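You operate a simulated robot arm through the tools that you are given. There is no shell and no other tool. Be economical: measure what you need, move in short steps, check, and stop when the job is done.

The job below is to be done with a simulated two-armed robot. You get a single attempt, and the scene is never put back.

Task
Pick up the white-cap tube from the fitting bench top with one hand, pass it to the other hand and put it on the shelf under the extruder. Set down upright: white-cap tube.

The check looks at the end state, three seconds after you hand in, the way a careful person would. Anything else that was tipped, shoved, dropped, spilled or broken makes it a failure. A push-on lid holds only when it is set on centred and level and pressed home; a screw cap is set on level and turned clockwise until tight.

Robot
Two 7-joint arms with two-finger parallel grippers on one trunk, on a base that drives. Base frame: it is fixed to the floor where the robot stands at the start and does not move with it; the origin is under the middle of the robot, x ahead of it, y to its left, z up; the surface under the hand at the start is at about z = 86. Readings come in cm, rad, newtons and seconds.
The left shoulder is at the start at [6, 14.3, 99.1], the right one opposite. With the tool pointing down near the work surface each hand reaches from about 32 to 74 cm from the robot's upright axis, wherever it stands, measured 20 degrees to its own side. Places, roughly: shelf under the extruder (22x76 cm) [260, 8, 46]. Payload 1.57 kg a hand.
The TCP of each hand is the grasp point between the finger pads, 3 cm short of the fingertips. In the tool frame z runs along the fingers and y along their closing line. The gripper opens to 11 cm. The fingers are 2.4 cm wide and 1.2 cm thick; the gripper's body (4.8 by 11.2 cm) begins 7.8 cm behind the TCP.
Orientation is told as [roll, pitch, yaw] about the base's x, y, z axes, in that order, counted from this pose: with the fingers straight down and closing along the base's y, the tool's x points along the base's -x, its y along +y and its z along -z.

Tools
- The arms move only by the tool jog_arm. It takes "left_plan", "right_plan" or both (then of equal length, played together; a hand with none holds still); each is a list that holds one entry, the list of rows, each a list of 7 numbers: the shift along the base's x, y, z in cm, then the turn, a rotation vector about the base's x, y, z in rad, then the opening in per cent of the stroke, from 0 (shut) to 100 (fully open). In form: [[[dx, dy, dz, ax, ay, az, fingers], ...]]. A call has 1 to 8 rows; each row shifts and turns the commanded pose from where the row before left it. Rows are played at 5 a second. More than 5 cm and 0.15 rad between two rows, or a gripper value outside its range, and nothing of the call is played. Where a pose cannot be reached the arm comes as near as it can. A force on the tool above 40 N (or 10 N above the force at the start of the call, whichever is more), or a blocked arm, ends the call early, and 0.2 s more pass. Each finger travels about 4.5 cm/s and halts on what it meets, pressing with about 23 N; the grip force reading is that of the motor and also rises with nothing between the fingers. The clock runs only during rows and for 0.2 s after the last one: add rows that do not move to give the fingers time. The reply holds the time, the measured pose of the TCP, the force on the tool along the base axes, the opening and the grip force, in the units named above and with some noise, with the torque about the TCP (base axes, N m) and any sound that the robot's microphone picked up, and new pictures: "views" is both (left out), scene, wrist or none (wrist: the cameras of the hands that moved).
- Cameras (640 x 400 px; columns grow to the right, rows downward): "scene" is now at [4.4, 1.39, 160.02]; the picture's right is [0.20, -0.98, 0.00], its down [-0.75, -0.15, -0.65] and it looks along [0.64, 0.13, -0.76] (base axes); focal length 256 px, centre (320, 200). "left" rides on the left gripper at [7, -1.6, -14.1] in its tool frame; the picture's right is [0.23, 0.97, 0.00], its down [-0.86, 0.20, -0.48] and it looks along [-0.47, 0.11, 0.88] (tool axes); focal length 222 px, centre (320, 200). "right" rides on the right gripper at [7, 1.6, -14.1] in its tool frame; the picture's right is [-0.23, 0.97, 0.00], its down [-0.86, -0.20, -0.48] and it looks along [-0.47, -0.11, 0.88] (tool axes); focal length 222 px, centre (320, 200). There is no depth. A picture from a camera that has moved, and an enlarged one, comes with that camera's place and axes in the base frame and with its lens.
- lift_body(by): slides the trunk up (or, below 0, down) by that many cm; the arms and the scene camera ride with it, the base frame stays. It gives what a move gives, with no picture.
- drive_base(legs): drives the robot by 1 to 6 legs, each [ahead, left, turn to the left] in cm, cm and rad, along the robot's own axes; the way and the turn of a leg run together, so that a leg with both is an arc; at most 150 cm and 3.142 rad a leg. The arms and the cameras ride along, it lands a little off, and it stops where it bumps. It gives what a move gives, and a new picture of the scene camera.
- turn_head(pan, tilt): turns the head with the scene camera to pan (to the left, within 1.501 rad either way) and tilt (down, from -0.506 to 1.204), counted from straight ahead of the robot. It gives what a move gives, and a new picture of the scene camera.
- zoom(camera, box): a new picture of the part [left, top, right, bottom] of that camera's present view, enlarged. It takes no simulated time.
- close_job(): hands the job in; it is judged then, once.

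Go step by step. Nothing tells you exact positions but the pictures and the camera data: compare them with the known pose of the tool, close in by small moves and look again before you grip or let go. The budget is 120 turns and 260 pictures, counting those below and the enlarged ones. Unless the task says otherwise, let go and move clear before handing in, and close with one line.

The tools are called after "Call:" as name(argument=value, ...) on one line, values as JSON. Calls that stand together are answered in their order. jog_arm: Moves the arms, as the interface text tells. Its arguments: {"type":"object","properties":{"left_plan":{"type":"array","items":{"type":"array","items":{"type":"array","items":{"type":"number"}}}},"right_plan":{"type":"array","items":{"type":"array","items":{"type":"array","items":{"type":"number"}}}},"views":{"type":"string","enum":["both","scene","wrist","none"]}},"required":[]} The other tools are called the same way: lift_body (by) slides the trunk up or down; drive_base (legs) drives the base; turn_head (pan, tilt) turns the head that bears the scene camera; zoom (camera, box) takes an enlarged picture of a part of a camera's view; close_job () hands the job in.

At the start:

```text
time_s: 0.0
left_position: [44.85, 31.12, 116.23]
left_ee_rot: [0.0, 0.002, 0.0]
left_wrist_force: [0.0, -0.5, -0.1]
left_torque: [-0.03, -0.01, -0.02]
left_grip_width: 10.99
left_grasp_force: 0.0
right_position: [52.5, -8.92, 112.78]
right_ee_rot: [-0.001, -0.001, -0.001]
right_wrist_force: [0.2, 0.4, 0.6]
right_torque: [0.0, 0.0, 0.02]
right_grip_width: 11.03
right_grasp_force: 0.0
trunk travel left (down, up): [-59.0, 0.0]
robot x, y, heading: [0.18, -0.35, -0.001]
head pan, tilt: [0.199, 0.864]
```

scene: 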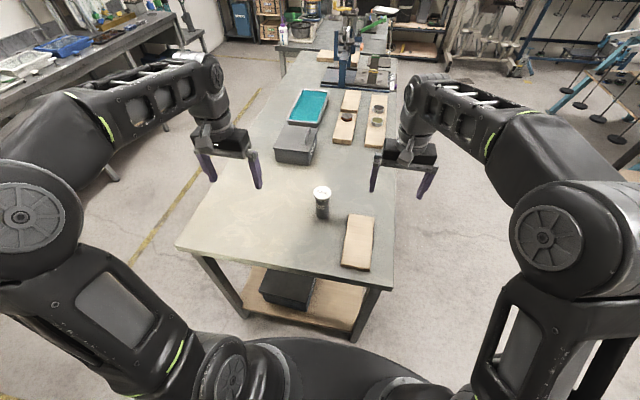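
right: 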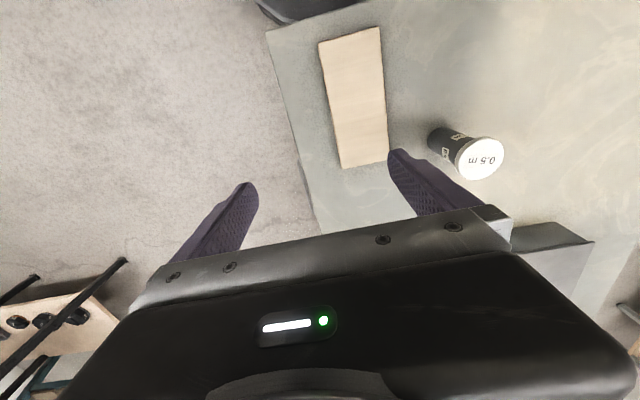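
left: 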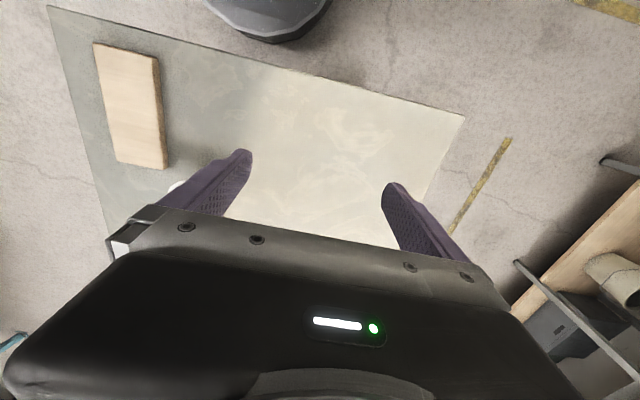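

I see the white-cap tube at about [60, 12] on the near bench. I'll look closer at it and out toward the extruder shelf.

Call:
zoom(camera="scene", box=[270, 160, 390, 235])

Call:
turn_head(pan=0.0, tilt=0.4)

```text
5.33 times, centred on (330, 198) of scene
camera zoom: at [4.4, 1.39, 160.02], right [0.2, -0.98, 0.0], down [-0.75, -0.15, -0.65], along [0.64, 0.13, -0.76], focal length 1364 px, centre (267, 213)
```

zoom: 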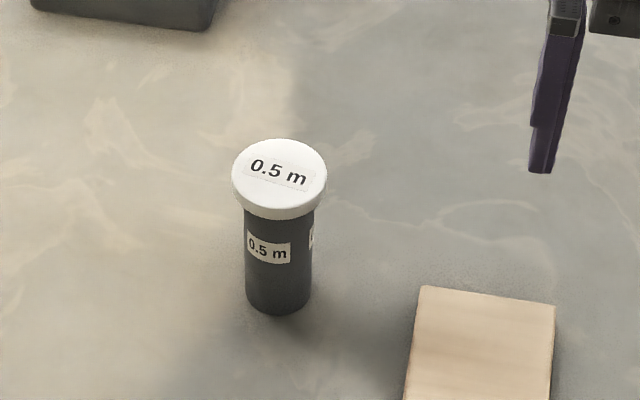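

```text
time_s: 0.9
left_position: [44.92, 31.28, 116.21]
left_ee_rot: [0.001, 0.0, 0.001]
left_wrist_force: [-0.1, -0.1, -0.8]
left_torque: [0.0, -0.01, 0.04]
left_grip_width: 11.01
left_grasp_force: 0.2
right_position: [52.53, -8.79, 112.84]
right_ee_rot: [0.001, -0.001, 0.001]
right_wrist_force: [-0.1, -0.2, 0.1]
right_torque: [0.0, 0.03, 0.0]
right_grip_width: 11.02
right_grasp_force: 0.0
trunk travel left (down, up): [-59.0, 0.0]
robot x, y, heading: [0.18, 0.03, -0.004]
head pan, tilt: [0.0, 0.4]
camera scene: at [6.07, -0.14, 164.03], right [0.0, -1.0, 0.0], down [-0.39, 0.0, -0.92], along [0.92, 0.0, -0.39], focal length 256 px, centre (320, 200)
```

scene: 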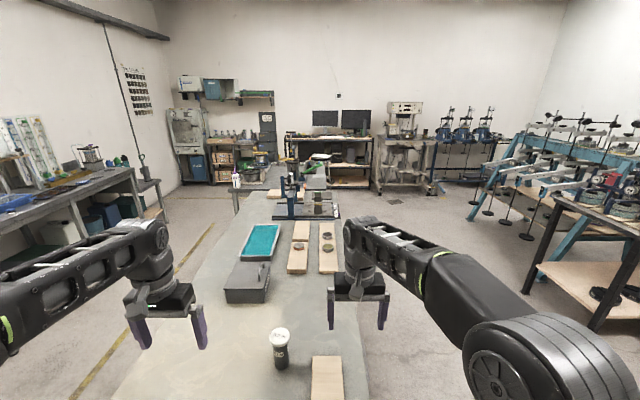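

The extruder shelf is somewhere past the far end of the bench; I zoom there.

Call:
zoom(camera="scene", box=[220, 140, 380, 240])

```text
4.00 times, centred on (300, 190) of scene
camera zoom: at [6.07, -0.14, 164.03], right [0.0, -1.0, 0.0], down [-0.39, 0.0, -0.92], along [0.92, 0.0, -0.39], focal length 1023 px, centre (400, 240)
```

zoom: 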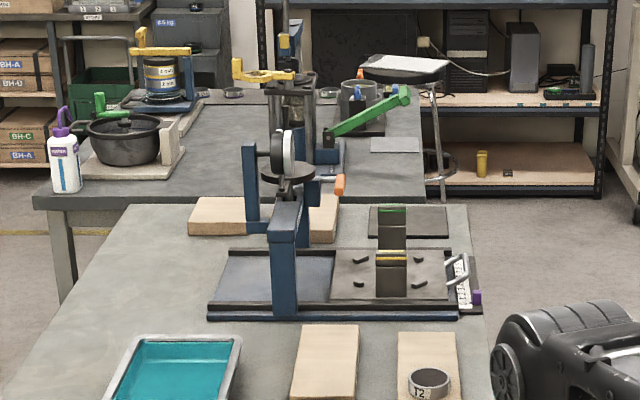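

Plan: the left hand takes the tube low from the left side, pointing toward -y and tilted slightly down. The right hand then takes it higher up, pointing forward. The shelf seems to sit under the right side of the second bench, x about 222–298. I start by turning the left hand.

Call:
jog_arm(left_plan=[[[2, 0.5, 0, 0, 0, 0.14, 100], [2, 0.5, 0, 0, 0, 0.14, 100], [2, 0.5, 0, 0, 0, 0.14, 100], [2, 0.5, 0, 0, 0, 0.14, 100], [2, 0.5, 0, 0, 0, 0.14, 100], [2, 0.5, 0, 0, 0, 0.14, 100], [2, 0, 0, 0, 0, 0.14, 100], [1, 0, 0, 0, 0, 0.14, 100]]], views="none")

Call:
jog_arm(left_plan=[[[0, 0, 0, 0, 0, 0.15, 100], [0, 0, 0, 0, 0, 0.15, 100], [0, 0, 0, 0, 0, 0.151, 100], [0, 0, 0, -0.14, 0, 0, 100], [0, 0, 0, -0.14, 0, 0, 100], [0, 0, 0, -0.14, 0, 0, 100], [0, 0, 0, -0.14, 0, 0, 100]]], views="both")

```text
time_s: 2.7
left_position: [51.32, 32.83, 116.14]
left_ee_rot: [0.001, -0.004, 0.491]
left_wrist_force: [0.5, -0.2, -0.6]
left_torque: [0.01, 0.02, -0.02]
left_grip_width: 11.02
left_grasp_force: 0.0
left hand out of reach, approached as far as the arm can: row 4, 5, 6, 7, 8
right_position: [52.5, -8.79, 112.75]
right_ee_rot: [0.001, 0.0, 0.001]
right_wrist_force: [-0.1, -0.4, 0.5]
right_torque: [0.0, -0.01, -0.02]
right_grip_width: 11.01
right_grasp_force: 0.0
trunk travel left (down, up): [-59.0, 0.0]
robot x, y, heading: [0.04, 0.08, 0.001]
head pan, tilt: [0.0, 0.4]
```

```text
time_s: 4.3
left_position: [51.35, 32.8, 116.12]
left_ee_rot: [-0.003, -0.006, 0.941]
left_wrist_force: [-0.3, 0.4, -0.2]
left_torque: [0.01, -0.01, -0.02]
left_grip_width: 10.99
left_grasp_force: 0.1
left hand out of reach, approached as far as the arm can: row 4, 5, 6, 7
right_position: [52.4, -8.82, 112.84]
right_ee_rot: [0.001, -0.001, -0.001]
right_wrist_force: [-0.6, 1.1, 0.5]
right_torque: [-0.01, -0.02, 0.0]
right_grip_width: 10.99
right_grasp_force: 0.1
trunk travel left (down, up): [-59.0, 0.0]
robot x, y, heading: [-0.23, -0.06, -0.002]
head pan, tilt: [0.0, 0.4]
camera scene: at [6.07, -0.15, 164.04], right [0.0, -1.0, 0.0], down [-0.39, 0.0, -0.92], along [0.92, 0.0, -0.39], focal length 256 px, centre (320, 200)
camera left: at [48.5, 26.19, 130.3], right [-0.92, 0.39, 0.0], down [0.34, 0.81, 0.48], along [0.19, 0.44, -0.88], focal length 222 px, centre (320, 200)
```

scene: 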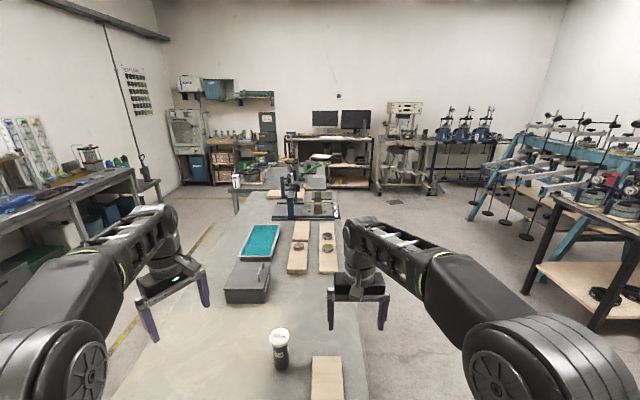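
left: 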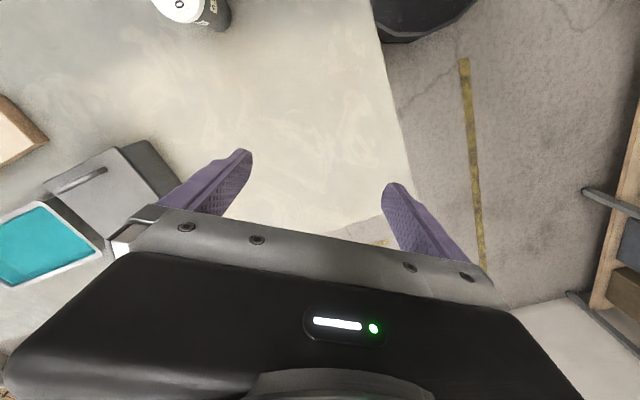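

The high pose was at the reach limit, so I bring the hand lower and closer, finish the yaw, then tilt.

Call:
jog_arm(left_plan=[[[-0.5, -1, -3, 0, 0, 0.12, 100], [-0.5, -1, -3, 0, 0, 0.12, 100], [-0.5, -1, -3, 0, 0, 0.13, 100], [-0.5, -1, -3, 0, 0, 0.13, 100], [0, 0, -1, 0, 0, 0.13, 100], [0, 0, 0, -0.14, 0, 0, 100], [0, 0, 0, -0.14, 0, 0, 100], [0, 0, 0, -0.14, 0, 0, 100]]], views="none")

Call:
jog_arm(left_plan=[[[0, 0, 0, -0.14, 0, 0, 100], [0, 0, 0, -0.14, 0, 0, 100], [0, 0, 0, -0.14, 0, 0, 100], [0, 0, 0, -0.14, 0, 0, 100]]], views="both")

```text
time_s: 6.1
left_position: [49.32, 28.97, 103.2]
left_ee_rot: [-0.003, 0.42, 1.568]
left_wrist_force: [0.2, 0.3, 0.0]
left_torque: [0.05, -0.01, 0.0]
left_grip_width: 11.01
left_grasp_force: 0.1
right_position: [52.48, -8.7, 112.73]
right_ee_rot: [0.0, -0.001, -0.001]
right_wrist_force: [0.1, -0.3, 0.1]
right_torque: [0.0, -0.01, -0.01]
right_grip_width: 11.0
right_grasp_force: 0.1
trunk travel left (down, up): [-59.0, 0.0]
robot x, y, heading: [0.03, 0.38, -0.004]
head pan, tilt: [0.0, 0.4]
```

```text
time_s: 7.1
left_position: [49.29, 29.12, 103.1]
left_ee_rot: [0.003, 0.976, 1.575]
left_wrist_force: [1.2, 0.3, 0.2]
left_torque: [0.0, -0.02, -0.01]
left_grip_width: 11.01
left_grasp_force: 0.0
right_position: [52.57, -8.52, 112.82]
right_ee_rot: [-0.002, 0.001, 0.0]
right_wrist_force: [0.0, 0.0, 0.3]
right_torque: [-0.02, -0.01, -0.04]
right_grip_width: 11.01
right_grasp_force: 0.0
trunk travel left (down, up): [-59.0, 0.0]
robot x, y, heading: [0.25, -0.13, -0.003]
head pan, tilt: [0.0, 0.4]
camera scene: at [6.05, 0.08, 164.06], right [0.0, -1.0, 0.0], down [-0.39, 0.0, -0.92], along [0.92, 0.0, -0.39], focal length 256 px, centre (320, 200)
camera left: at [50.96, 36.92, 116.82], right [-0.97, -0.13, 0.19], down [-0.2, 0.88, -0.44], along [-0.11, -0.47, -0.88], focal length 222 px, centre (320, 200)
```

scene: 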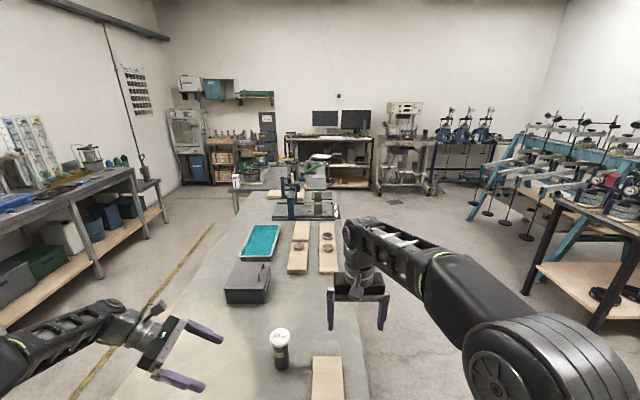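
left: 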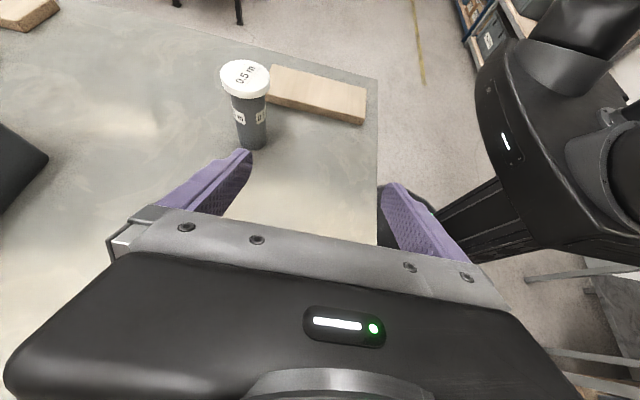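

Both views put the tube at [60, 12]. I finish tilting to about 15° below level, line up on x = 60 and lower.

Call:
jog_arm(left_plan=[[[2, -0.5, -1, -0.11, 0, 0, 100], [2, -0.5, -1, -0.11, 0, 0, 100], [2, -0.5, -1, -0.11, 0, 0, 100], [2, -0.5, -2, 0, 0, 0, 100], [2, -0.5, -2, 0, 0, 0, 100], [0.6, -0.5, -2, 0, 0, 0, 100], [0, 0, 0, 0, 0, 0, 100]]], views="both")

```text
time_s: 8.7
left_position: [55.41, 26.96, 97.41]
left_ee_rot: [-0.016, 1.044, 1.555]
left_wrist_force: [-0.7, -0.4, 0.3]
left_torque: [-0.03, -0.03, -0.02]
left_grip_width: 10.99
left_grasp_force: 0.2
left hand out of reach, approached as far as the arm can: row 1, 2, 3
right_position: [52.32, -8.84, 112.82]
right_ee_rot: [0.0, 0.0, 0.0]
right_wrist_force: [-0.3, 0.7, -1.0]
right_torque: [-0.02, 0.01, 0.0]
right_grip_width: 11.03
right_grasp_force: 0.0
trunk travel left (down, up): [-59.0, 0.0]
robot x, y, heading: [0.2, 0.18, -0.001]
head pan, tilt: [0.0, 0.4]
camera scene: at [6.06, -0.13, 164.04], right [0.0, -1.0, 0.0], down [-0.39, 0.0, -0.92], along [0.92, 0.0, -0.39], focal length 256 px, centre (320, 200)
camera left: at [57.04, 35.63, 110.58], right [-0.98, -0.11, 0.19], down [-0.19, 0.84, -0.5], along [-0.1, -0.53, -0.84], focal length 222 px, centre (320, 200)
```

scene: 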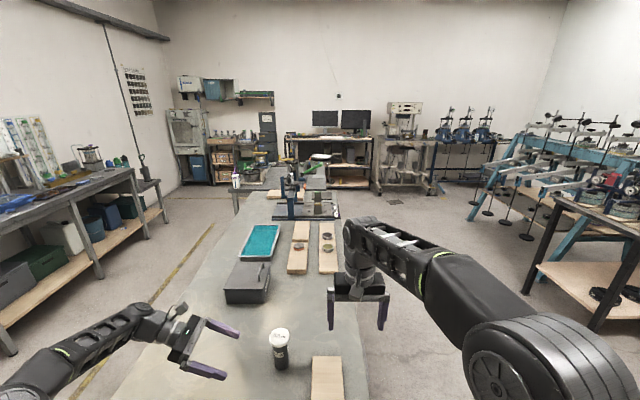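
left: 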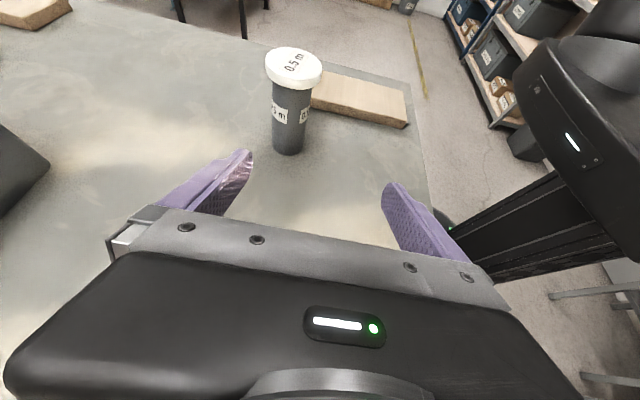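

Reach was limited out there; moving inward should ease it. I shift toward x = 60, slightly inward, and retry the tilt.

Call:
jog_arm(left_plan=[[[1, -1.5, -1.5, 0, 0, 0, 100], [1, -1.5, -1.5, 0, 0, 0, 100], [1, -1, -1.5, -0.05, 0, 0, 100], [1, -1, -1.5, -0.1, 0, 0, 100], [0.6, 0, -0.5, -0.1, 0, 0, 100], [0, 0, 0, 0, 0, 0, 100]]], views="wrist")

```text
time_s: 10.1
left_position: [59.5, 21.71, 91.41]
left_ee_rot: [-0.02, 1.197, 1.55]
left_wrist_force: [-1.7, 0.6, 0.8]
left_torque: [0.0, 0.01, -0.01]
left_grip_width: 11.03
left_grasp_force: 0.0
left hand out of reach, approached as far as the arm can: row 5
right_position: [52.5, -8.76, 112.75]
right_ee_rot: [0.001, -0.001, 0.0]
right_wrist_force: [-0.1, 0.0, 0.2]
right_torque: [0.01, 0.01, 0.02]
right_grip_width: 11.01
right_grasp_force: 0.0
trunk travel left (down, up): [-59.0, 0.0]
robot x, y, heading: [-0.08, -0.25, -0.001]
head pan, tilt: [0.0, 0.4]
camera left: at [61.04, 32.35, 103.07], right [-0.98, -0.08, 0.2], down [-0.19, 0.76, -0.62], along [-0.1, -0.65, -0.76], focal length 222 px, centre (320, 200)
```

left: 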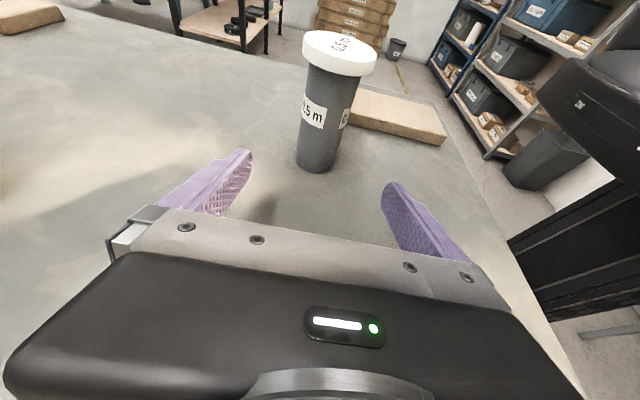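

The fingers straddle the tube line (tube at about [59.6, 12]). I lower to z = 89.5 and slide in.

Call:
jog_arm(left_plan=[[[0.1, -0.5, -1, 0, 0, 0, 100], [0, -2, -0.8, 0, 0, 0, 100], [0, -2, 0, 0, 0, 0, 100], [0, -2, 0, 0, 0, 0, 100], [0, -1.5, 0, 0, 0, 0, 100], [0, -1.3, 0, 0, 0, 0, 100], [0, 0, 0, 0, 0, 0, 100]]], views="both")

```text
time_s: 11.7
left_position: [59.64, 12.58, 89.7]
left_ee_rot: [-0.021, 1.196, 1.553]
left_wrist_force: [0.5, 0.4, -1.4]
left_torque: [-0.03, 0.0, 0.0]
left_grip_width: 11.0
left_grasp_force: 0.0
right_position: [52.56, -8.79, 112.75]
right_ee_rot: [0.0, 0.0, 0.0]
right_wrist_force: [-0.2, -0.7, -0.3]
right_torque: [0.01, -0.01, -0.02]
right_grip_width: 11.01
right_grasp_force: 0.0
trunk travel left (down, up): [-59.0, 0.0]
robot x, y, heading: [0.05, 0.03, 0.002]
head pan, tilt: [0.0, 0.4]
camera scene: at [6.08, -0.12, 164.04], right [0.0, -1.0, 0.0], down [-0.39, 0.0, -0.92], along [0.92, 0.0, -0.39], focal length 256 px, centre (320, 200)
camera left: at [61.2, 23.15, 101.34], right [-0.98, -0.08, 0.2], down [-0.19, 0.76, -0.62], along [-0.1, -0.65, -0.76], focal length 222 px, centre (320, 200)
```

scene: 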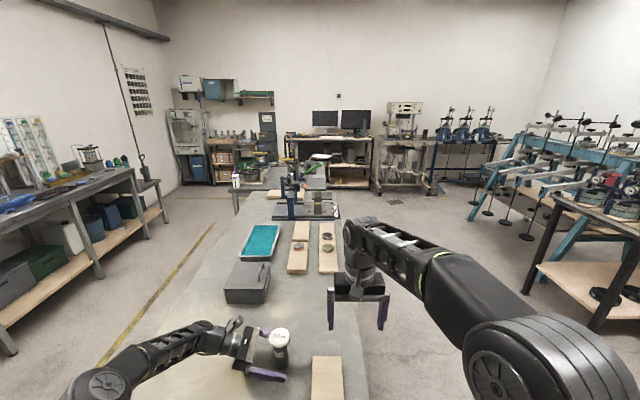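
left: 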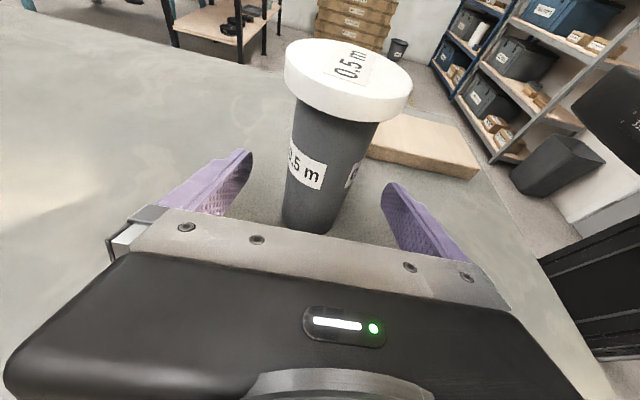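

The tube sits centred between the fingers, so I close.

Call:
jog_arm(left_plan=[[[0, 0, 0, 0, 0, 0, 45], [0, 0, 0, 0, 0, 0, 42], [0, 0, 0, 0, 0, 0, 25], [0, 0, 0, 0, 0, 0, 10], [0, 0, 0, 0, 0, 0, 10], [0, 0, 0, 0, 0, 0, 10]]], views="wrist")

```text
time_s: 13.1
left_position: [59.72, 12.5, 89.74]
left_ee_rot: [-0.021, 1.196, 1.551]
left_wrist_force: [0.4, 0.5, 0.2]
left_torque: [-0.01, 0.03, -0.03]
left_grip_width: 4.36
left_grasp_force: 22.0
right_position: [52.4, -8.87, 112.69]
right_ee_rot: [0.0, -0.001, 0.0]
right_wrist_force: [0.3, 0.8, -0.2]
right_torque: [0.01, -0.02, 0.01]
right_grip_width: 10.99
right_grasp_force: 0.1
trunk travel left (down, up): [-59.0, 0.0]
robot x, y, heading: [0.11, -0.15, 0.004]
head pan, tilt: [0.0, 0.4]
camera left: at [61.2, 23.16, 101.34], right [-0.98, -0.08, 0.2], down [-0.19, 0.76, -0.62], along [-0.1, -0.65, -0.76], focal length 222 px, centre (320, 200)
```

left: 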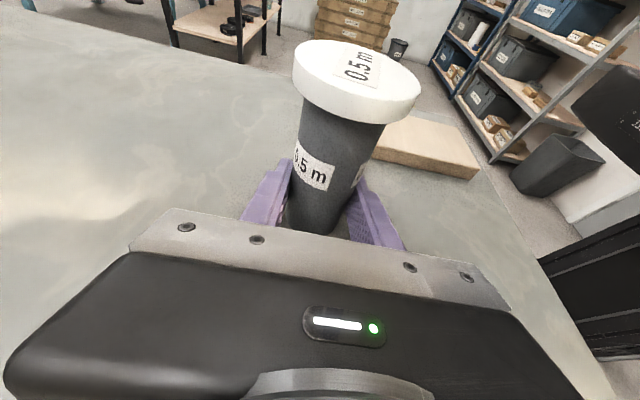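

Gripped at 4.36 cm. I lift straight up, then bring the tube toward the middle while the right hand backs off and starts pitching forward.

Call:
jog_arm(left_plan=[[[0, 0, 1, 0, 0, 0, 10], [0, 0, 2, 0, 0, 0, 10], [0, 0, 2, 0, 0, 0, 10], [0, 0, 2, 0, 0, 0, 10], [-1, -1, 2, 0, 0, 0, 10], [-1, -2, 1, 0, 0, 0, 10], [-1, -2, 0, 0, 0, 0, 10], [0, 0, 0, 0, 0, 0, 10]]], right_plan=[[[-2, -1, 0, 0, -0.142, 0, 70], [-2, -1, 0, 0, -0.142, 0, 70], [-2, -1, 0, 0, -0.142, 0, 70], [-2, -1, 0, 0, -0.142, 0, 70], [-2, 0, 0, 0, -0.142, 0, 70], [-2, 0, 0, 0, -0.142, 0, 70], [-2, 0, 0, 0, -0.142, 0, 70], [0, 0, 0, 0, -0.14, 0, 70]]], views="both")

```text
time_s: 14.9
left_position: [56.61, 7.54, 99.48]
left_ee_rot: [-0.019, 1.196, 1.554]
left_wrist_force: [-0.2, 0.0, -3.4]
left_torque: [0.02, 0.03, 0.0]
left_grip_width: 4.32
left_grasp_force: 22.5
right_position: [45.32, -9.03, 119.22]
right_ee_rot: [-0.001, -1.133, 0.002]
right_wrist_force: [0.7, 0.1, 0.6]
right_torque: [0.03, 0.0, -0.02]
right_grip_width: 7.73
right_grasp_force: 0.1
right hand out of reach, approached as far as the arm can: row 6, 7, 8
trunk travel left (down, up): [-59.0, 0.0]
robot x, y, heading: [-0.28, -0.18, 0.003]
head pan, tilt: [0.0, 0.4]
camera scene: at [6.2, -0.07, 164.03], right [0.0, -1.0, 0.0], down [-0.39, 0.0, -0.92], along [0.92, 0.0, -0.39], focal length 256 px, centre (320, 200)
camera right: at [29.58, -7.49, 118.73], right [0.1, 0.97, 0.2], down [-0.07, -0.2, 0.98], along [0.99, -0.11, 0.05], focal length 222 px, centre (320, 200)
camera left: at [58.15, 18.11, 111.24], right [-0.98, -0.08, 0.2], down [-0.2, 0.76, -0.62], along [-0.1, -0.65, -0.76], focal length 222 px, centre (320, 200)
```

scene: 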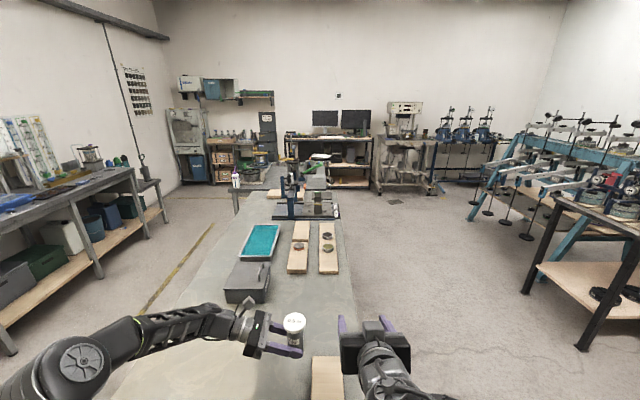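
right: 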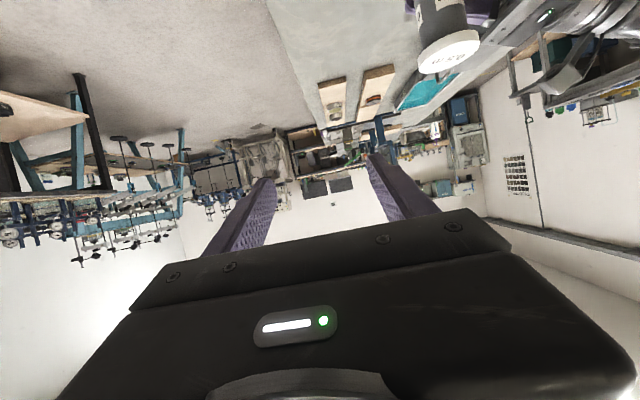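
left: 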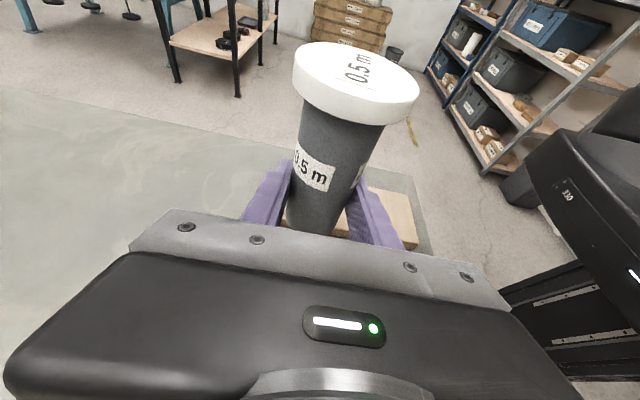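

The right hand now points forward, tilted about 25° down. The tube axis is at about [56.6, 7.1], base z about 95.7. I bring the right hand down and across behind it.

Call:
jog_arm(right_plan=[[[-1, 1, -3, 0, 0, 0, 70], [0, 2, -3, 0, 0, 0, 70], [0, 2.5, -3, 0, 0, 0, 70], [0, 2.5, -3, 0, 0, 0, 70], [0, 2.5, -2.5, 0, 0, 0, 70], [0, 2.5, -1.6, 0, 0, 0, 70], [0, 2.5, 0, 0, 0, 0, 70], [0, 0, 0, 0, 0, 0, 70]]], views="both")

```text
time_s: 16.7
left_position: [56.55, 7.35, 99.65]
left_ee_rot: [-0.022, 1.197, 1.553]
left_wrist_force: [0.9, 0.0, -2.1]
left_torque: [0.0, 0.0, -0.01]
left_grip_width: 4.32
left_grasp_force: 23.4
right_position: [45.53, 7.49, 104.1]
right_ee_rot: [0.001, -1.134, -0.001]
right_wrist_force: [-0.1, 1.1, 0.0]
right_torque: [-0.03, -0.03, 0.03]
right_grip_width: 7.69
right_grasp_force: 0.2
right hand out of reach, approached as far as the arm can: row 1
trunk travel left (down, up): [-59.0, 0.0]
robot x, y, heading: [-0.43, -0.0, 0.001]
head pan, tilt: [0.0, 0.4]
camera scene: at [6.09, -0.17, 164.04], right [0.0, -1.0, 0.0], down [-0.39, 0.0, -0.92], along [0.92, 0.0, -0.39], focal length 256 px, centre (320, 200)
camera right: at [29.75, 8.96, 103.64], right [0.1, 0.97, 0.21], down [-0.07, -0.2, 0.98], along [0.99, -0.11, 0.05], focal length 222 px, centre (320, 200)
```

scene: 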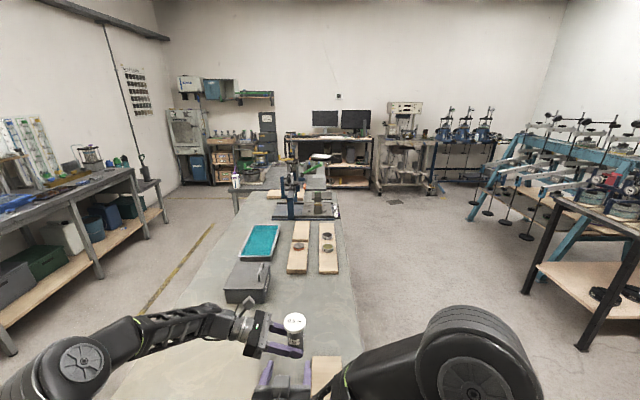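
right: 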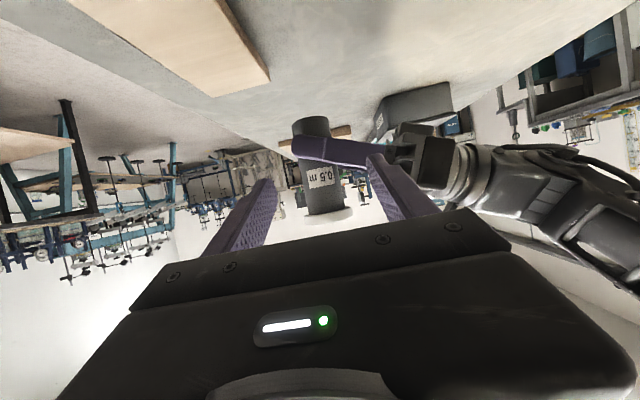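

The tube's geometry agrees from this camera: body to z about 106.3, then the cap. I raise the right hand and come in along its own axis so its fingers pass over the left ones.

Call:
jog_arm(right_plan=[[[0, -0.3, 2.2, 0, 0, 0, 62], [0, -0.2, 2.3, 0, 0, 0, 62], [2, 0, -0.93, 0, 0, 0, 62], [2, 0, -0.93, 0, 0, 0, 62], [1, 0, -0.47, 0, 0, 0, 62], [0, 0, 0, 0, 0, 0, 62]]], views="both")

```text
time_s: 18.1
left_position: [56.57, 7.49, 99.65]
left_ee_rot: [-0.02, 1.195, 1.551]
left_wrist_force: [-0.8, -0.4, -1.7]
left_torque: [0.04, -0.04, 0.03]
left_grip_width: 4.31
left_grasp_force: 22.9
right_position: [50.48, 7.03, 106.14]
right_ee_rot: [0.001, -1.133, 0.0]
right_wrist_force: [0.0, 0.0, 0.0]
right_torque: [0.0, -0.02, 0.03]
right_grip_width: 6.83
right_grasp_force: 0.0
trunk travel left (down, up): [-59.0, 0.0]
robot x, y, heading: [0.36, -0.1, -0.004]
head pan, tilt: [0.0, 0.4]
camera scene: at [6.08, -0.14, 164.04], right [0.0, -1.0, 0.0], down [-0.39, 0.0, -0.92], along [0.92, 0.0, -0.39], focal length 256 px, centre (320, 200)
camera right: at [34.71, 8.57, 105.77], right [0.1, 0.97, 0.21], down [-0.07, -0.2, 0.98], along [0.99, -0.11, 0.05], focal length 222 px, centre (320, 200)
```

scene: 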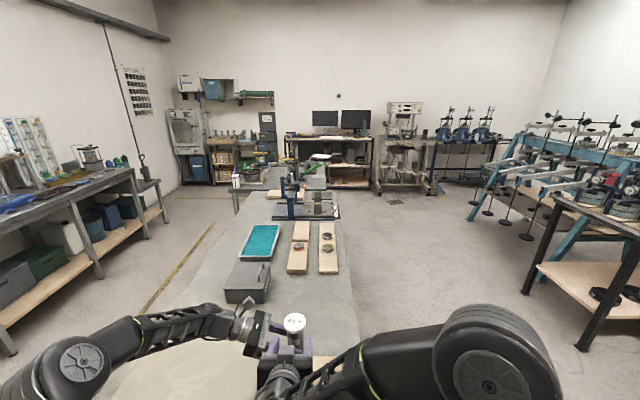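
right: 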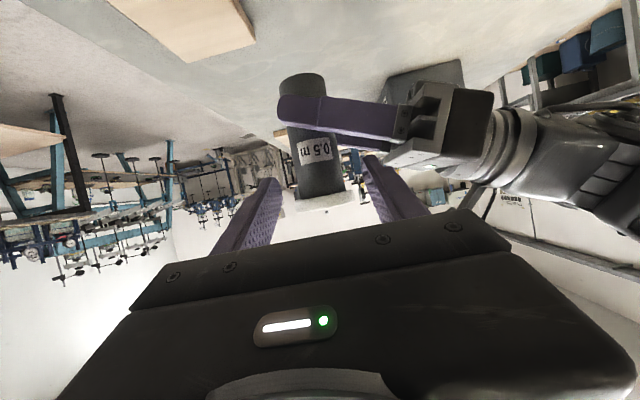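

Alignment looks right, with the fingers straddling the body just below the cap. I slide in the last 5 cm.

Call:
jog_arm(right_plan=[[[1.5, -0.1, -0.7, 0, 0, 0, 62], [1.5, -0.1, -0.7, 0, 0, 0, 62], [1, 0, -0.45, 0, 0, 0, 62], [1, 0, -0.4, 0, 0, 0, 62], [0, 0, 0, 0, 0, 0, 62]]], views="both")

Call:
zoom(camera="scene", box=[220, 290, 380, 390])

```text
time_s: 19.3
left_position: [56.58, 7.45, 99.63]
left_ee_rot: [-0.021, 1.198, 1.551]
left_wrist_force: [0.2, -0.3, -2.9]
left_torque: [0.02, 0.02, -0.01]
left_grip_width: 4.32
left_grasp_force: 23.5
right_position: [55.61, 6.6, 103.96]
right_ee_rot: [0.0, -1.134, -0.001]
right_wrist_force: [0.2, 0.0, 0.4]
right_torque: [0.03, -0.01, 0.0]
right_grip_width: 6.81
right_grasp_force: 0.0
trunk travel left (down, up): [-59.0, 0.0]
robot x, y, heading: [-0.05, -0.21, 0.0]
head pan, tilt: [0.0, 0.4]
camera scene: at [6.08, -0.14, 164.04], right [0.0, -1.0, 0.0], down [-0.39, 0.0, -0.92], along [0.92, 0.0, -0.39], focal length 256 px, centre (320, 200)
camera right: at [39.78, 8.18, 103.57], right [0.1, 0.97, 0.21], down [-0.07, -0.2, 0.98], along [0.99, -0.11, 0.05], focal length 222 px, centre (320, 200)
```

scene: 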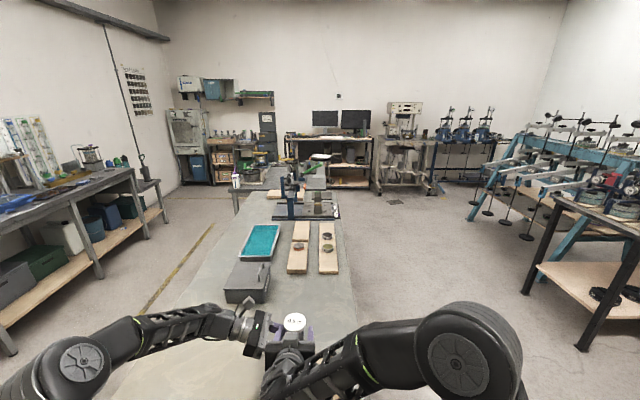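
right: 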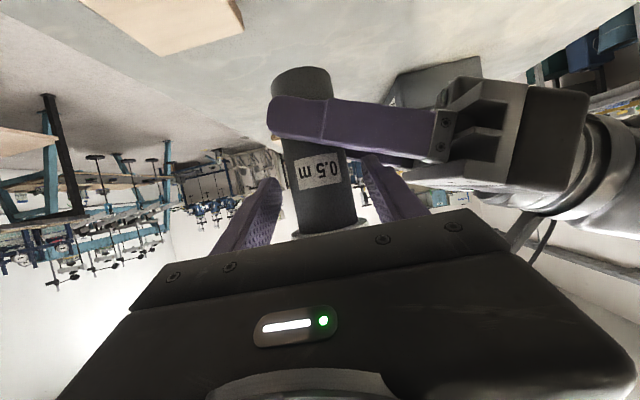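

```text
4.00 times, centred on (300, 340) of scene
camera zoom: at [6.08, -0.14, 164.04], right [0.0, -1.0, 0.0], down [-0.39, 0.0, -0.92], along [0.92, 0.0, -0.39], focal length 1023 px, centre (400, -360)
```

zoom: 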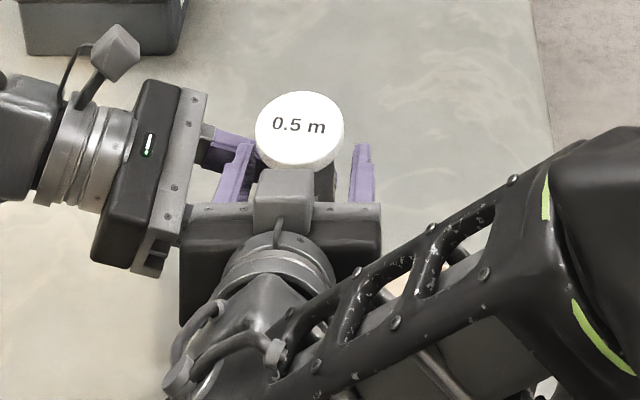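

The right fingers straddle the tube evenly, so I close the right hand.

Call:
jog_arm(right_plan=[[[0, 0, 0, 0, 0, 0, 45], [0, 0, 0, 0, 0, 0, 38], [0, 0, 0, 0, 0, 0, 25], [0, 0, 0, 0, 0, 0, 10], [0, 0, 0, 0, 0, 0, 10], [0, 0, 0, 0, 0, 0, 10]]], views="wrist")

```text
time_s: 20.7
left_position: [56.48, 7.51, 99.54]
left_ee_rot: [-0.018, 1.197, 1.553]
left_wrist_force: [-0.8, -2.9, -2.4]
left_torque: [-0.5, 0.07, -0.13]
left_grip_width: 4.33
left_grasp_force: 22.9
right_position: [55.55, 6.72, 104.11]
right_ee_rot: [0.001, -1.135, -0.001]
right_wrist_force: [-0.6, 3.6, 0.3]
right_torque: [0.66, -0.03, 0.16]
right_grip_width: 4.42
right_grasp_force: 22.7
trunk travel left (down, up): [-59.0, 0.0]
robot x, y, heading: [0.0, 0.42, -0.001]
head pan, tilt: [0.0, 0.4]
camera right: at [39.77, 8.2, 103.59], right [0.1, 0.97, 0.21], down [-0.07, -0.2, 0.98], along [0.99, -0.11, 0.05], focal length 222 px, centre (320, 200)
```

right: 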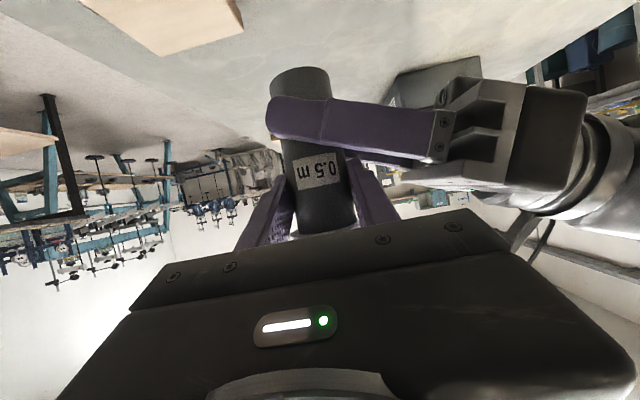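

Both hands hold it firmly. I release with the left hand and back it out toward +y.

Call:
jog_arm(left_plan=[[[0, 0, 0, 0, 0, 0, 40], [0, 0, 0, 0, 0, 0, 60], [0, 0, 0, 0, 0, 0, 62], [0, 0, 0, 0, 0, 0, 62], [0, 2, 0, 0, 0, 0, 62], [0, 3, 0, 0, 0, 0, 62], [0, 4, 0, 0, 0, 0, 62], [0, 4, 0, 0, 0, 0, 62]]], views="both")

```text
time_s: 22.5
left_position: [56.66, 20.62, 99.67]
left_ee_rot: [-0.024, 1.199, 1.551]
left_wrist_force: [-0.7, 0.4, 0.0]
left_torque: [0.01, -0.01, -0.02]
left_grip_width: 6.81
left_grasp_force: 0.2
right_position: [55.55, 6.65, 104.14]
right_ee_rot: [-0.002, -1.134, 0.001]
right_wrist_force: [0.1, 0.2, 0.4]
right_torque: [-0.01, -0.01, -0.02]
right_grip_width: 4.3
right_grasp_force: 22.9
trunk travel left (down, up): [-59.0, 0.0]
robot x, y, heading: [-0.14, 0.22, -0.003]
head pan, tilt: [0.0, 0.4]
camera scene: at [6.08, -0.01, 164.04], right [0.0, -1.0, 0.0], down [-0.39, 0.0, -0.92], along [0.92, 0.0, -0.39], focal length 256 px, centre (320, 200)
camera left: at [58.11, 31.29, 111.38], right [-0.98, -0.08, 0.2], down [-0.19, 0.76, -0.62], along [-0.1, -0.65, -0.76], focal length 222 px, centre (320, 200)
```

scene: 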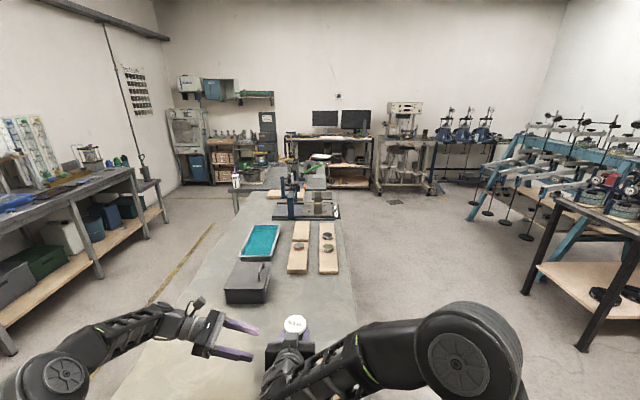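
left: 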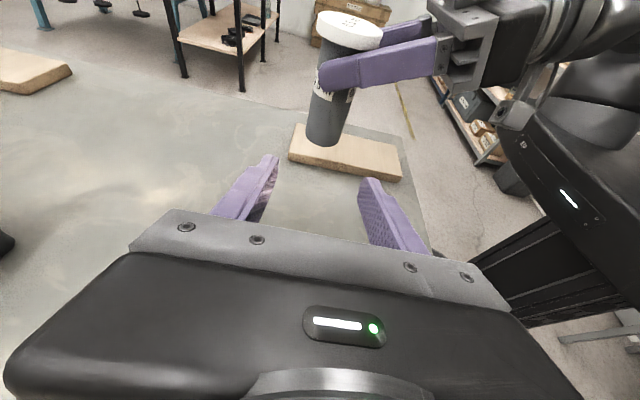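

The right hand holds the tube alone. I fold the left hand back, raise the tube a bit, and then back away from the bench.

Call:
jog_arm(left_plan=[[[-1.5, 1, 2, 0.15, 0, 0, 62], [-1.5, 1, 2, 0.15, 0, 0, 62], [-1.5, 1, 2, 0.15, 0, 0, 62], [-1.5, 1, 2, 0.15, 0, 0, 62], [-1.5, 1, 2, 0.15, 0, 0, 62], [-1.5, 0, 1, 0.15, 0, 0, 62], [-1.5, 0, 0, 0.15, 0, 0, 62], [-1, 0, 0, 0.14, 0, 0, 62]]], right_plan=[[[0, -1, 1, 0, 0, 0, 10], [0, -1, 1, 0, 0, 0, 10], [0, -1, 1, 0, 0, 0, 10], [0, -1, 1, 0, 0, 0, 10], [0, -1, 1, 0, 0, 0, 10], [0, -1, 0, 0, 0, 0, 10], [0, -1, 0, 0, 0, 0, 10], [0, -1, 0, 0, 0, 0, 10]]], views="none")

Call:
turn_head(pan=-1.2, tilt=0.5)

```text
time_s: 24.3
left_position: [45.24, 25.36, 110.57]
left_ee_rot: [-0.004, 0.003, 1.563]
left_wrist_force: [0.0, 0.6, 0.3]
left_torque: [-0.01, 0.01, -0.01]
left_grip_width: 6.81
left_grasp_force: 0.1
right_position: [55.6, -1.42, 108.81]
right_ee_rot: [0.004, -1.134, -0.002]
right_wrist_force: [-0.3, -0.2, -2.7]
right_torque: [0.0, 0.06, 0.0]
right_grip_width: 4.32
right_grasp_force: 23.3
trunk travel left (down, up): [-59.0, 0.0]
robot x, y, heading: [0.02, 0.07, -0.001]
head pan, tilt: [0.0, 0.4]
```

```text
time_s: 25.7
left_position: [45.11, 25.38, 110.75]
left_ee_rot: [0.0, 0.007, 1.563]
left_wrist_force: [0.9, -0.2, -0.3]
left_torque: [-0.02, 0.02, 0.0]
left_grip_width: 6.83
left_grasp_force: 0.1
right_position: [55.56, -1.33, 108.92]
right_ee_rot: [0.0, -1.135, 0.0]
right_wrist_force: [-0.2, -0.3, -2.2]
right_torque: [0.0, 0.0, -0.01]
right_grip_width: 4.29
right_grasp_force: 23.3
trunk travel left (down, up): [-59.0, 0.0]
robot x, y, heading: [-0.13, -0.13, 0.005]
head pan, tilt: [-1.201, 0.499]
camera scene: at [0.13, -8.62, 163.13], right [-0.93, -0.36, 0.0], down [-0.17, 0.45, -0.88], along [0.32, -0.82, -0.48], focal length 256 px, centre (320, 200)
```

scene: 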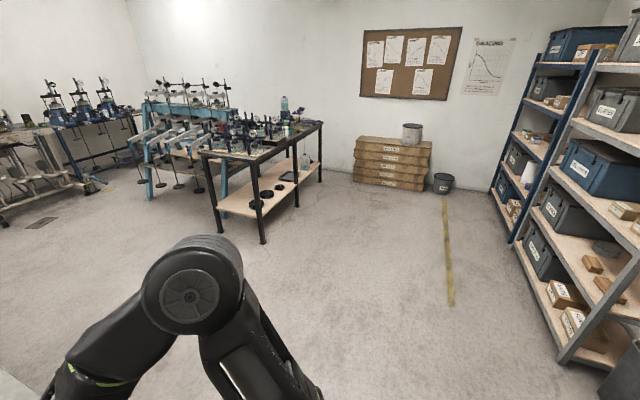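

The right side is open floor. I back up, sidestep to y about -82 and drive forward along the bench.

Call:
turn_head(pan=0.3, tilt=0.45)

Call:
drive_base(legs=[[-30, 0, 0], [0, -82, 0], [150, 0, 0]])

```text
time_s: 27.3
left_position: [45.09, 25.37, 110.66]
left_ee_rot: [-0.003, 0.007, 1.562]
left_wrist_force: [-0.1, -0.6, -0.3]
left_torque: [0.04, -0.03, 0.05]
left_grip_width: 6.83
left_grasp_force: 0.0
right_position: [55.55, -1.24, 108.92]
right_ee_rot: [-0.001, -1.134, 0.001]
right_wrist_force: [1.1, 0.4, -2.6]
right_torque: [-0.03, 0.0, 0.01]
right_grip_width: 4.27
right_grasp_force: 23.4
trunk travel left (down, up): [-59.0, 0.0]
robot x, y, heading: [-0.23, -0.26, 0.003]
head pan, tilt: [0.3, 0.45]
camera scene: at [5.61, 2.57, 163.57], right [0.3, -0.96, 0.0], down [-0.42, -0.13, -0.9], along [0.86, 0.27, -0.44], focal length 256 px, centre (320, 200)
```

scene: 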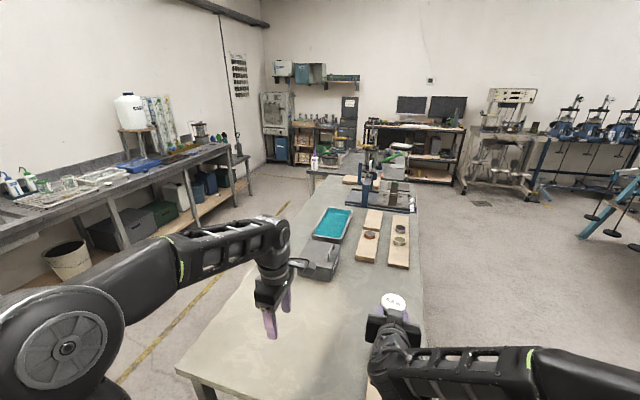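

```text
time_s: 40.3
left_position: [162.69, -55.11, 110.5]
left_ee_rot: [-0.001, 0.008, 1.578]
left_wrist_force: [1.2, 0.5, 0.5]
left_torque: [-0.04, 0.04, 0.0]
left_grip_width: 6.84
left_grasp_force: 0.1
right_position: [173.54, -81.5, 108.89]
right_ee_rot: [0.001, -1.134, 0.015]
right_wrist_force: [0.3, -0.1, -2.1]
right_torque: [0.02, -0.01, 0.0]
right_grip_width: 4.26
right_grasp_force: 23.1
trunk travel left (down, up): [-59.0, 0.0]
robot x, y, heading: [118.2, -81.28, 0.017]
head pan, tilt: [0.3, 0.45]
camera scene: at [123.51, -78.42, 163.57], right [0.31, -0.95, 0.0], down [-0.41, -0.13, -0.9], along [0.86, 0.28, -0.44], focal length 256 px, centre (320, 200)
```

scene: 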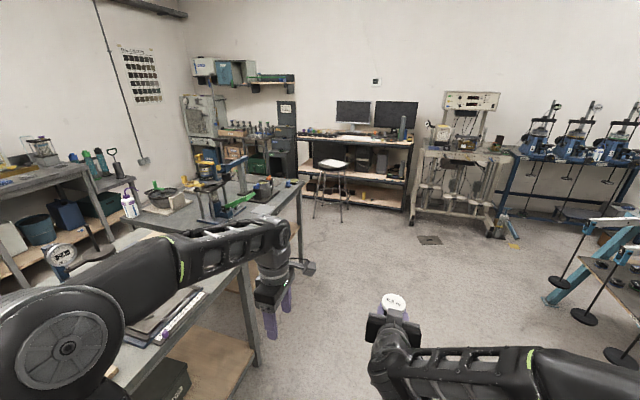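

Clear ahead. I drive to about x = 245 at y ≈ -95, then look left at the shelf.

Call:
drive_base(legs=[[125, -17, 0]])

Call:
turn_head(pan=1.3, tilt=0.7)

```text
time_s: 46.6
left_position: [288.25, -71.32, 110.61]
left_ee_rot: [-0.003, 0.007, 1.569]
left_wrist_force: [-0.2, 0.4, -0.1]
left_torque: [-0.01, 0.01, 0.0]
left_grip_width: 6.84
left_grasp_force: 0.1
right_position: [298.95, -97.77, 108.98]
right_ee_rot: [0.001, -1.132, 0.004]
right_wrist_force: [-0.2, -0.4, -2.5]
right_torque: [-0.02, 0.02, -0.02]
right_grip_width: 4.23
right_grasp_force: 23.2
trunk travel left (down, up): [-59.0, 0.0]
robot x, y, heading: [243.07, -96.66, 0.008]
head pan, tilt: [0.3, 0.45]
camera scene: at [248.9, -94.25, 163.57], right [0.3, -0.95, 0.0], down [-0.42, -0.13, -0.9], along [0.86, 0.27, -0.44], focal length 256 px, centre (320, 200)
```

scene: 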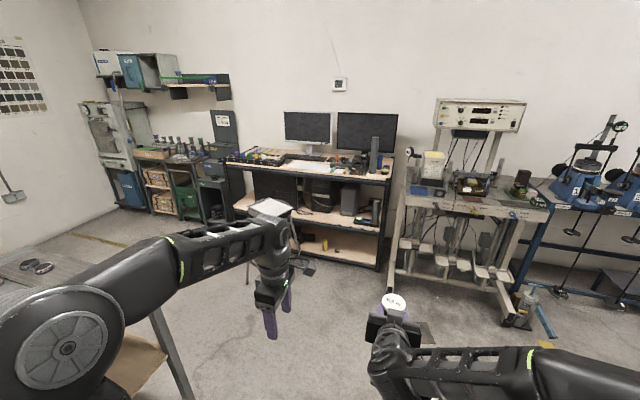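

```text
time_s: 47.9
left_position: [288.2, -71.36, 110.48]
left_ee_rot: [-0.002, 0.007, 1.567]
left_wrist_force: [0.6, -0.1, 0.0]
left_torque: [0.0, 0.02, 0.01]
left_grip_width: 6.82
left_grasp_force: 0.0
right_position: [298.94, -97.88, 108.93]
right_ee_rot: [0.001, -1.135, 0.003]
right_wrist_force: [-0.3, -0.3, -2.2]
right_torque: [0.0, -0.01, -0.01]
right_grip_width: 4.27
right_grasp_force: 23.5
trunk travel left (down, up): [-59.0, 0.0]
robot x, y, heading: [243.34, -97.01, 0.002]
head pan, tilt: [1.3, 0.7]
camera scene: at [242.34, -88.8, 161.36], right [0.96, -0.26, 0.0], down [-0.17, -0.62, -0.77], along [0.2, 0.74, -0.64], focal length 256 px, centre (320, 200)
```

scene: 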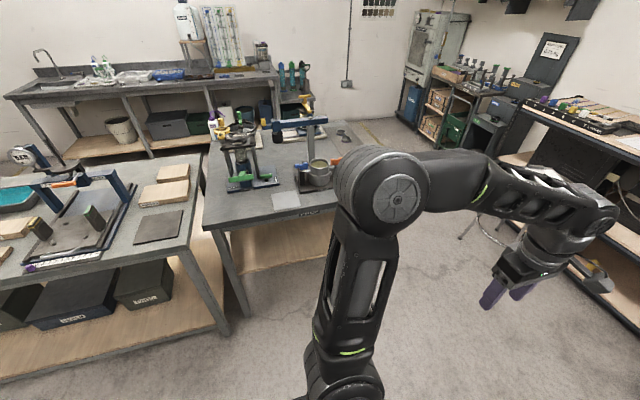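

I turn to face the second bench, then lower the trunk to see the shelf under it.

Call:
drive_base(legs=[[10, 0, 1.568]])

Call:
lift_body(by=-44)

Call:
turn_head(pan=0, tilt=0.5)

```text
time_s: 52.2
left_position: [223.85, -45.56, 110.6]
left_ee_rot: [-0.003, 0.006, -3.137]
left_wrist_force: [-0.6, 0.1, -0.3]
left_torque: [-0.01, 0.01, -0.01]
left_grip_width: 6.83
left_grasp_force: 0.0
right_position: [250.42, -34.63, 108.93]
right_ee_rot: [0.0, -1.134, 1.581]
right_wrist_force: [0.5, -0.5, -3.2]
right_torque: [-0.06, 0.01, -0.02]
right_grip_width: 4.28
right_grasp_force: 23.1
trunk travel left (down, up): [-59.0, 0.0]
robot x, y, heading: [249.73, -90.18, 1.581]
head pan, tilt: [1.3, 0.7]
camera scene: at [241.31, -91.22, 161.35], right [0.26, 0.97, 0.0], down [0.62, -0.17, -0.76], along [-0.74, 0.2, -0.64], focal length 256 px, centre (320, 200)
```

scene: 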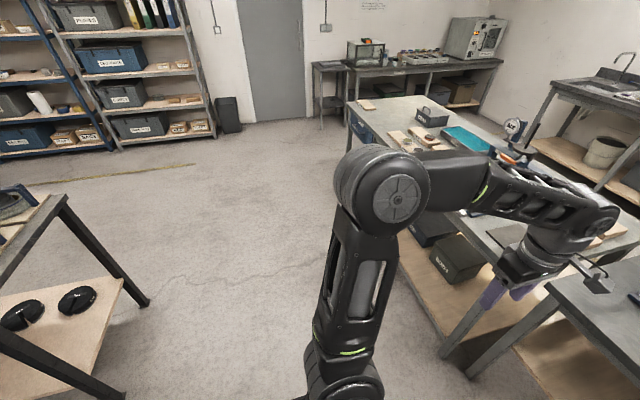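

```text
refused: -44 is not a number from -40 to 40
```

```text
time_s: 53.6
left_position: [224.05, -45.4, 110.65]
left_ee_rot: [-0.002, 0.006, -3.138]
left_wrist_force: [0.3, 0.7, -0.1]
left_torque: [0.01, -0.01, 0.03]
left_grip_width: 6.8
left_grasp_force: 0.0
right_position: [250.33, -34.66, 108.86]
right_ee_rot: [-0.001, -1.134, 1.581]
right_wrist_force: [-0.9, 0.0, -2.7]
right_torque: [-0.03, -0.03, -0.02]
right_grip_width: 4.28
right_grasp_force: 23.1
trunk travel left (down, up): [-59.0, 0.0]
robot x, y, heading: [249.85, -90.27, 1.58]
head pan, tilt: [0.0, 0.499]
camera scene: at [249.43, -84.31, 163.12], right [1.0, 0.01, 0.0], down [0.01, -0.48, -0.88], along [-0.01, 0.88, -0.48], focal length 256 px, centre (320, 200)
```

scene: 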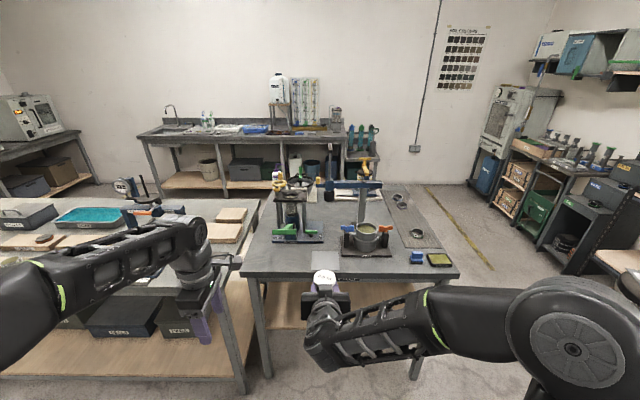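

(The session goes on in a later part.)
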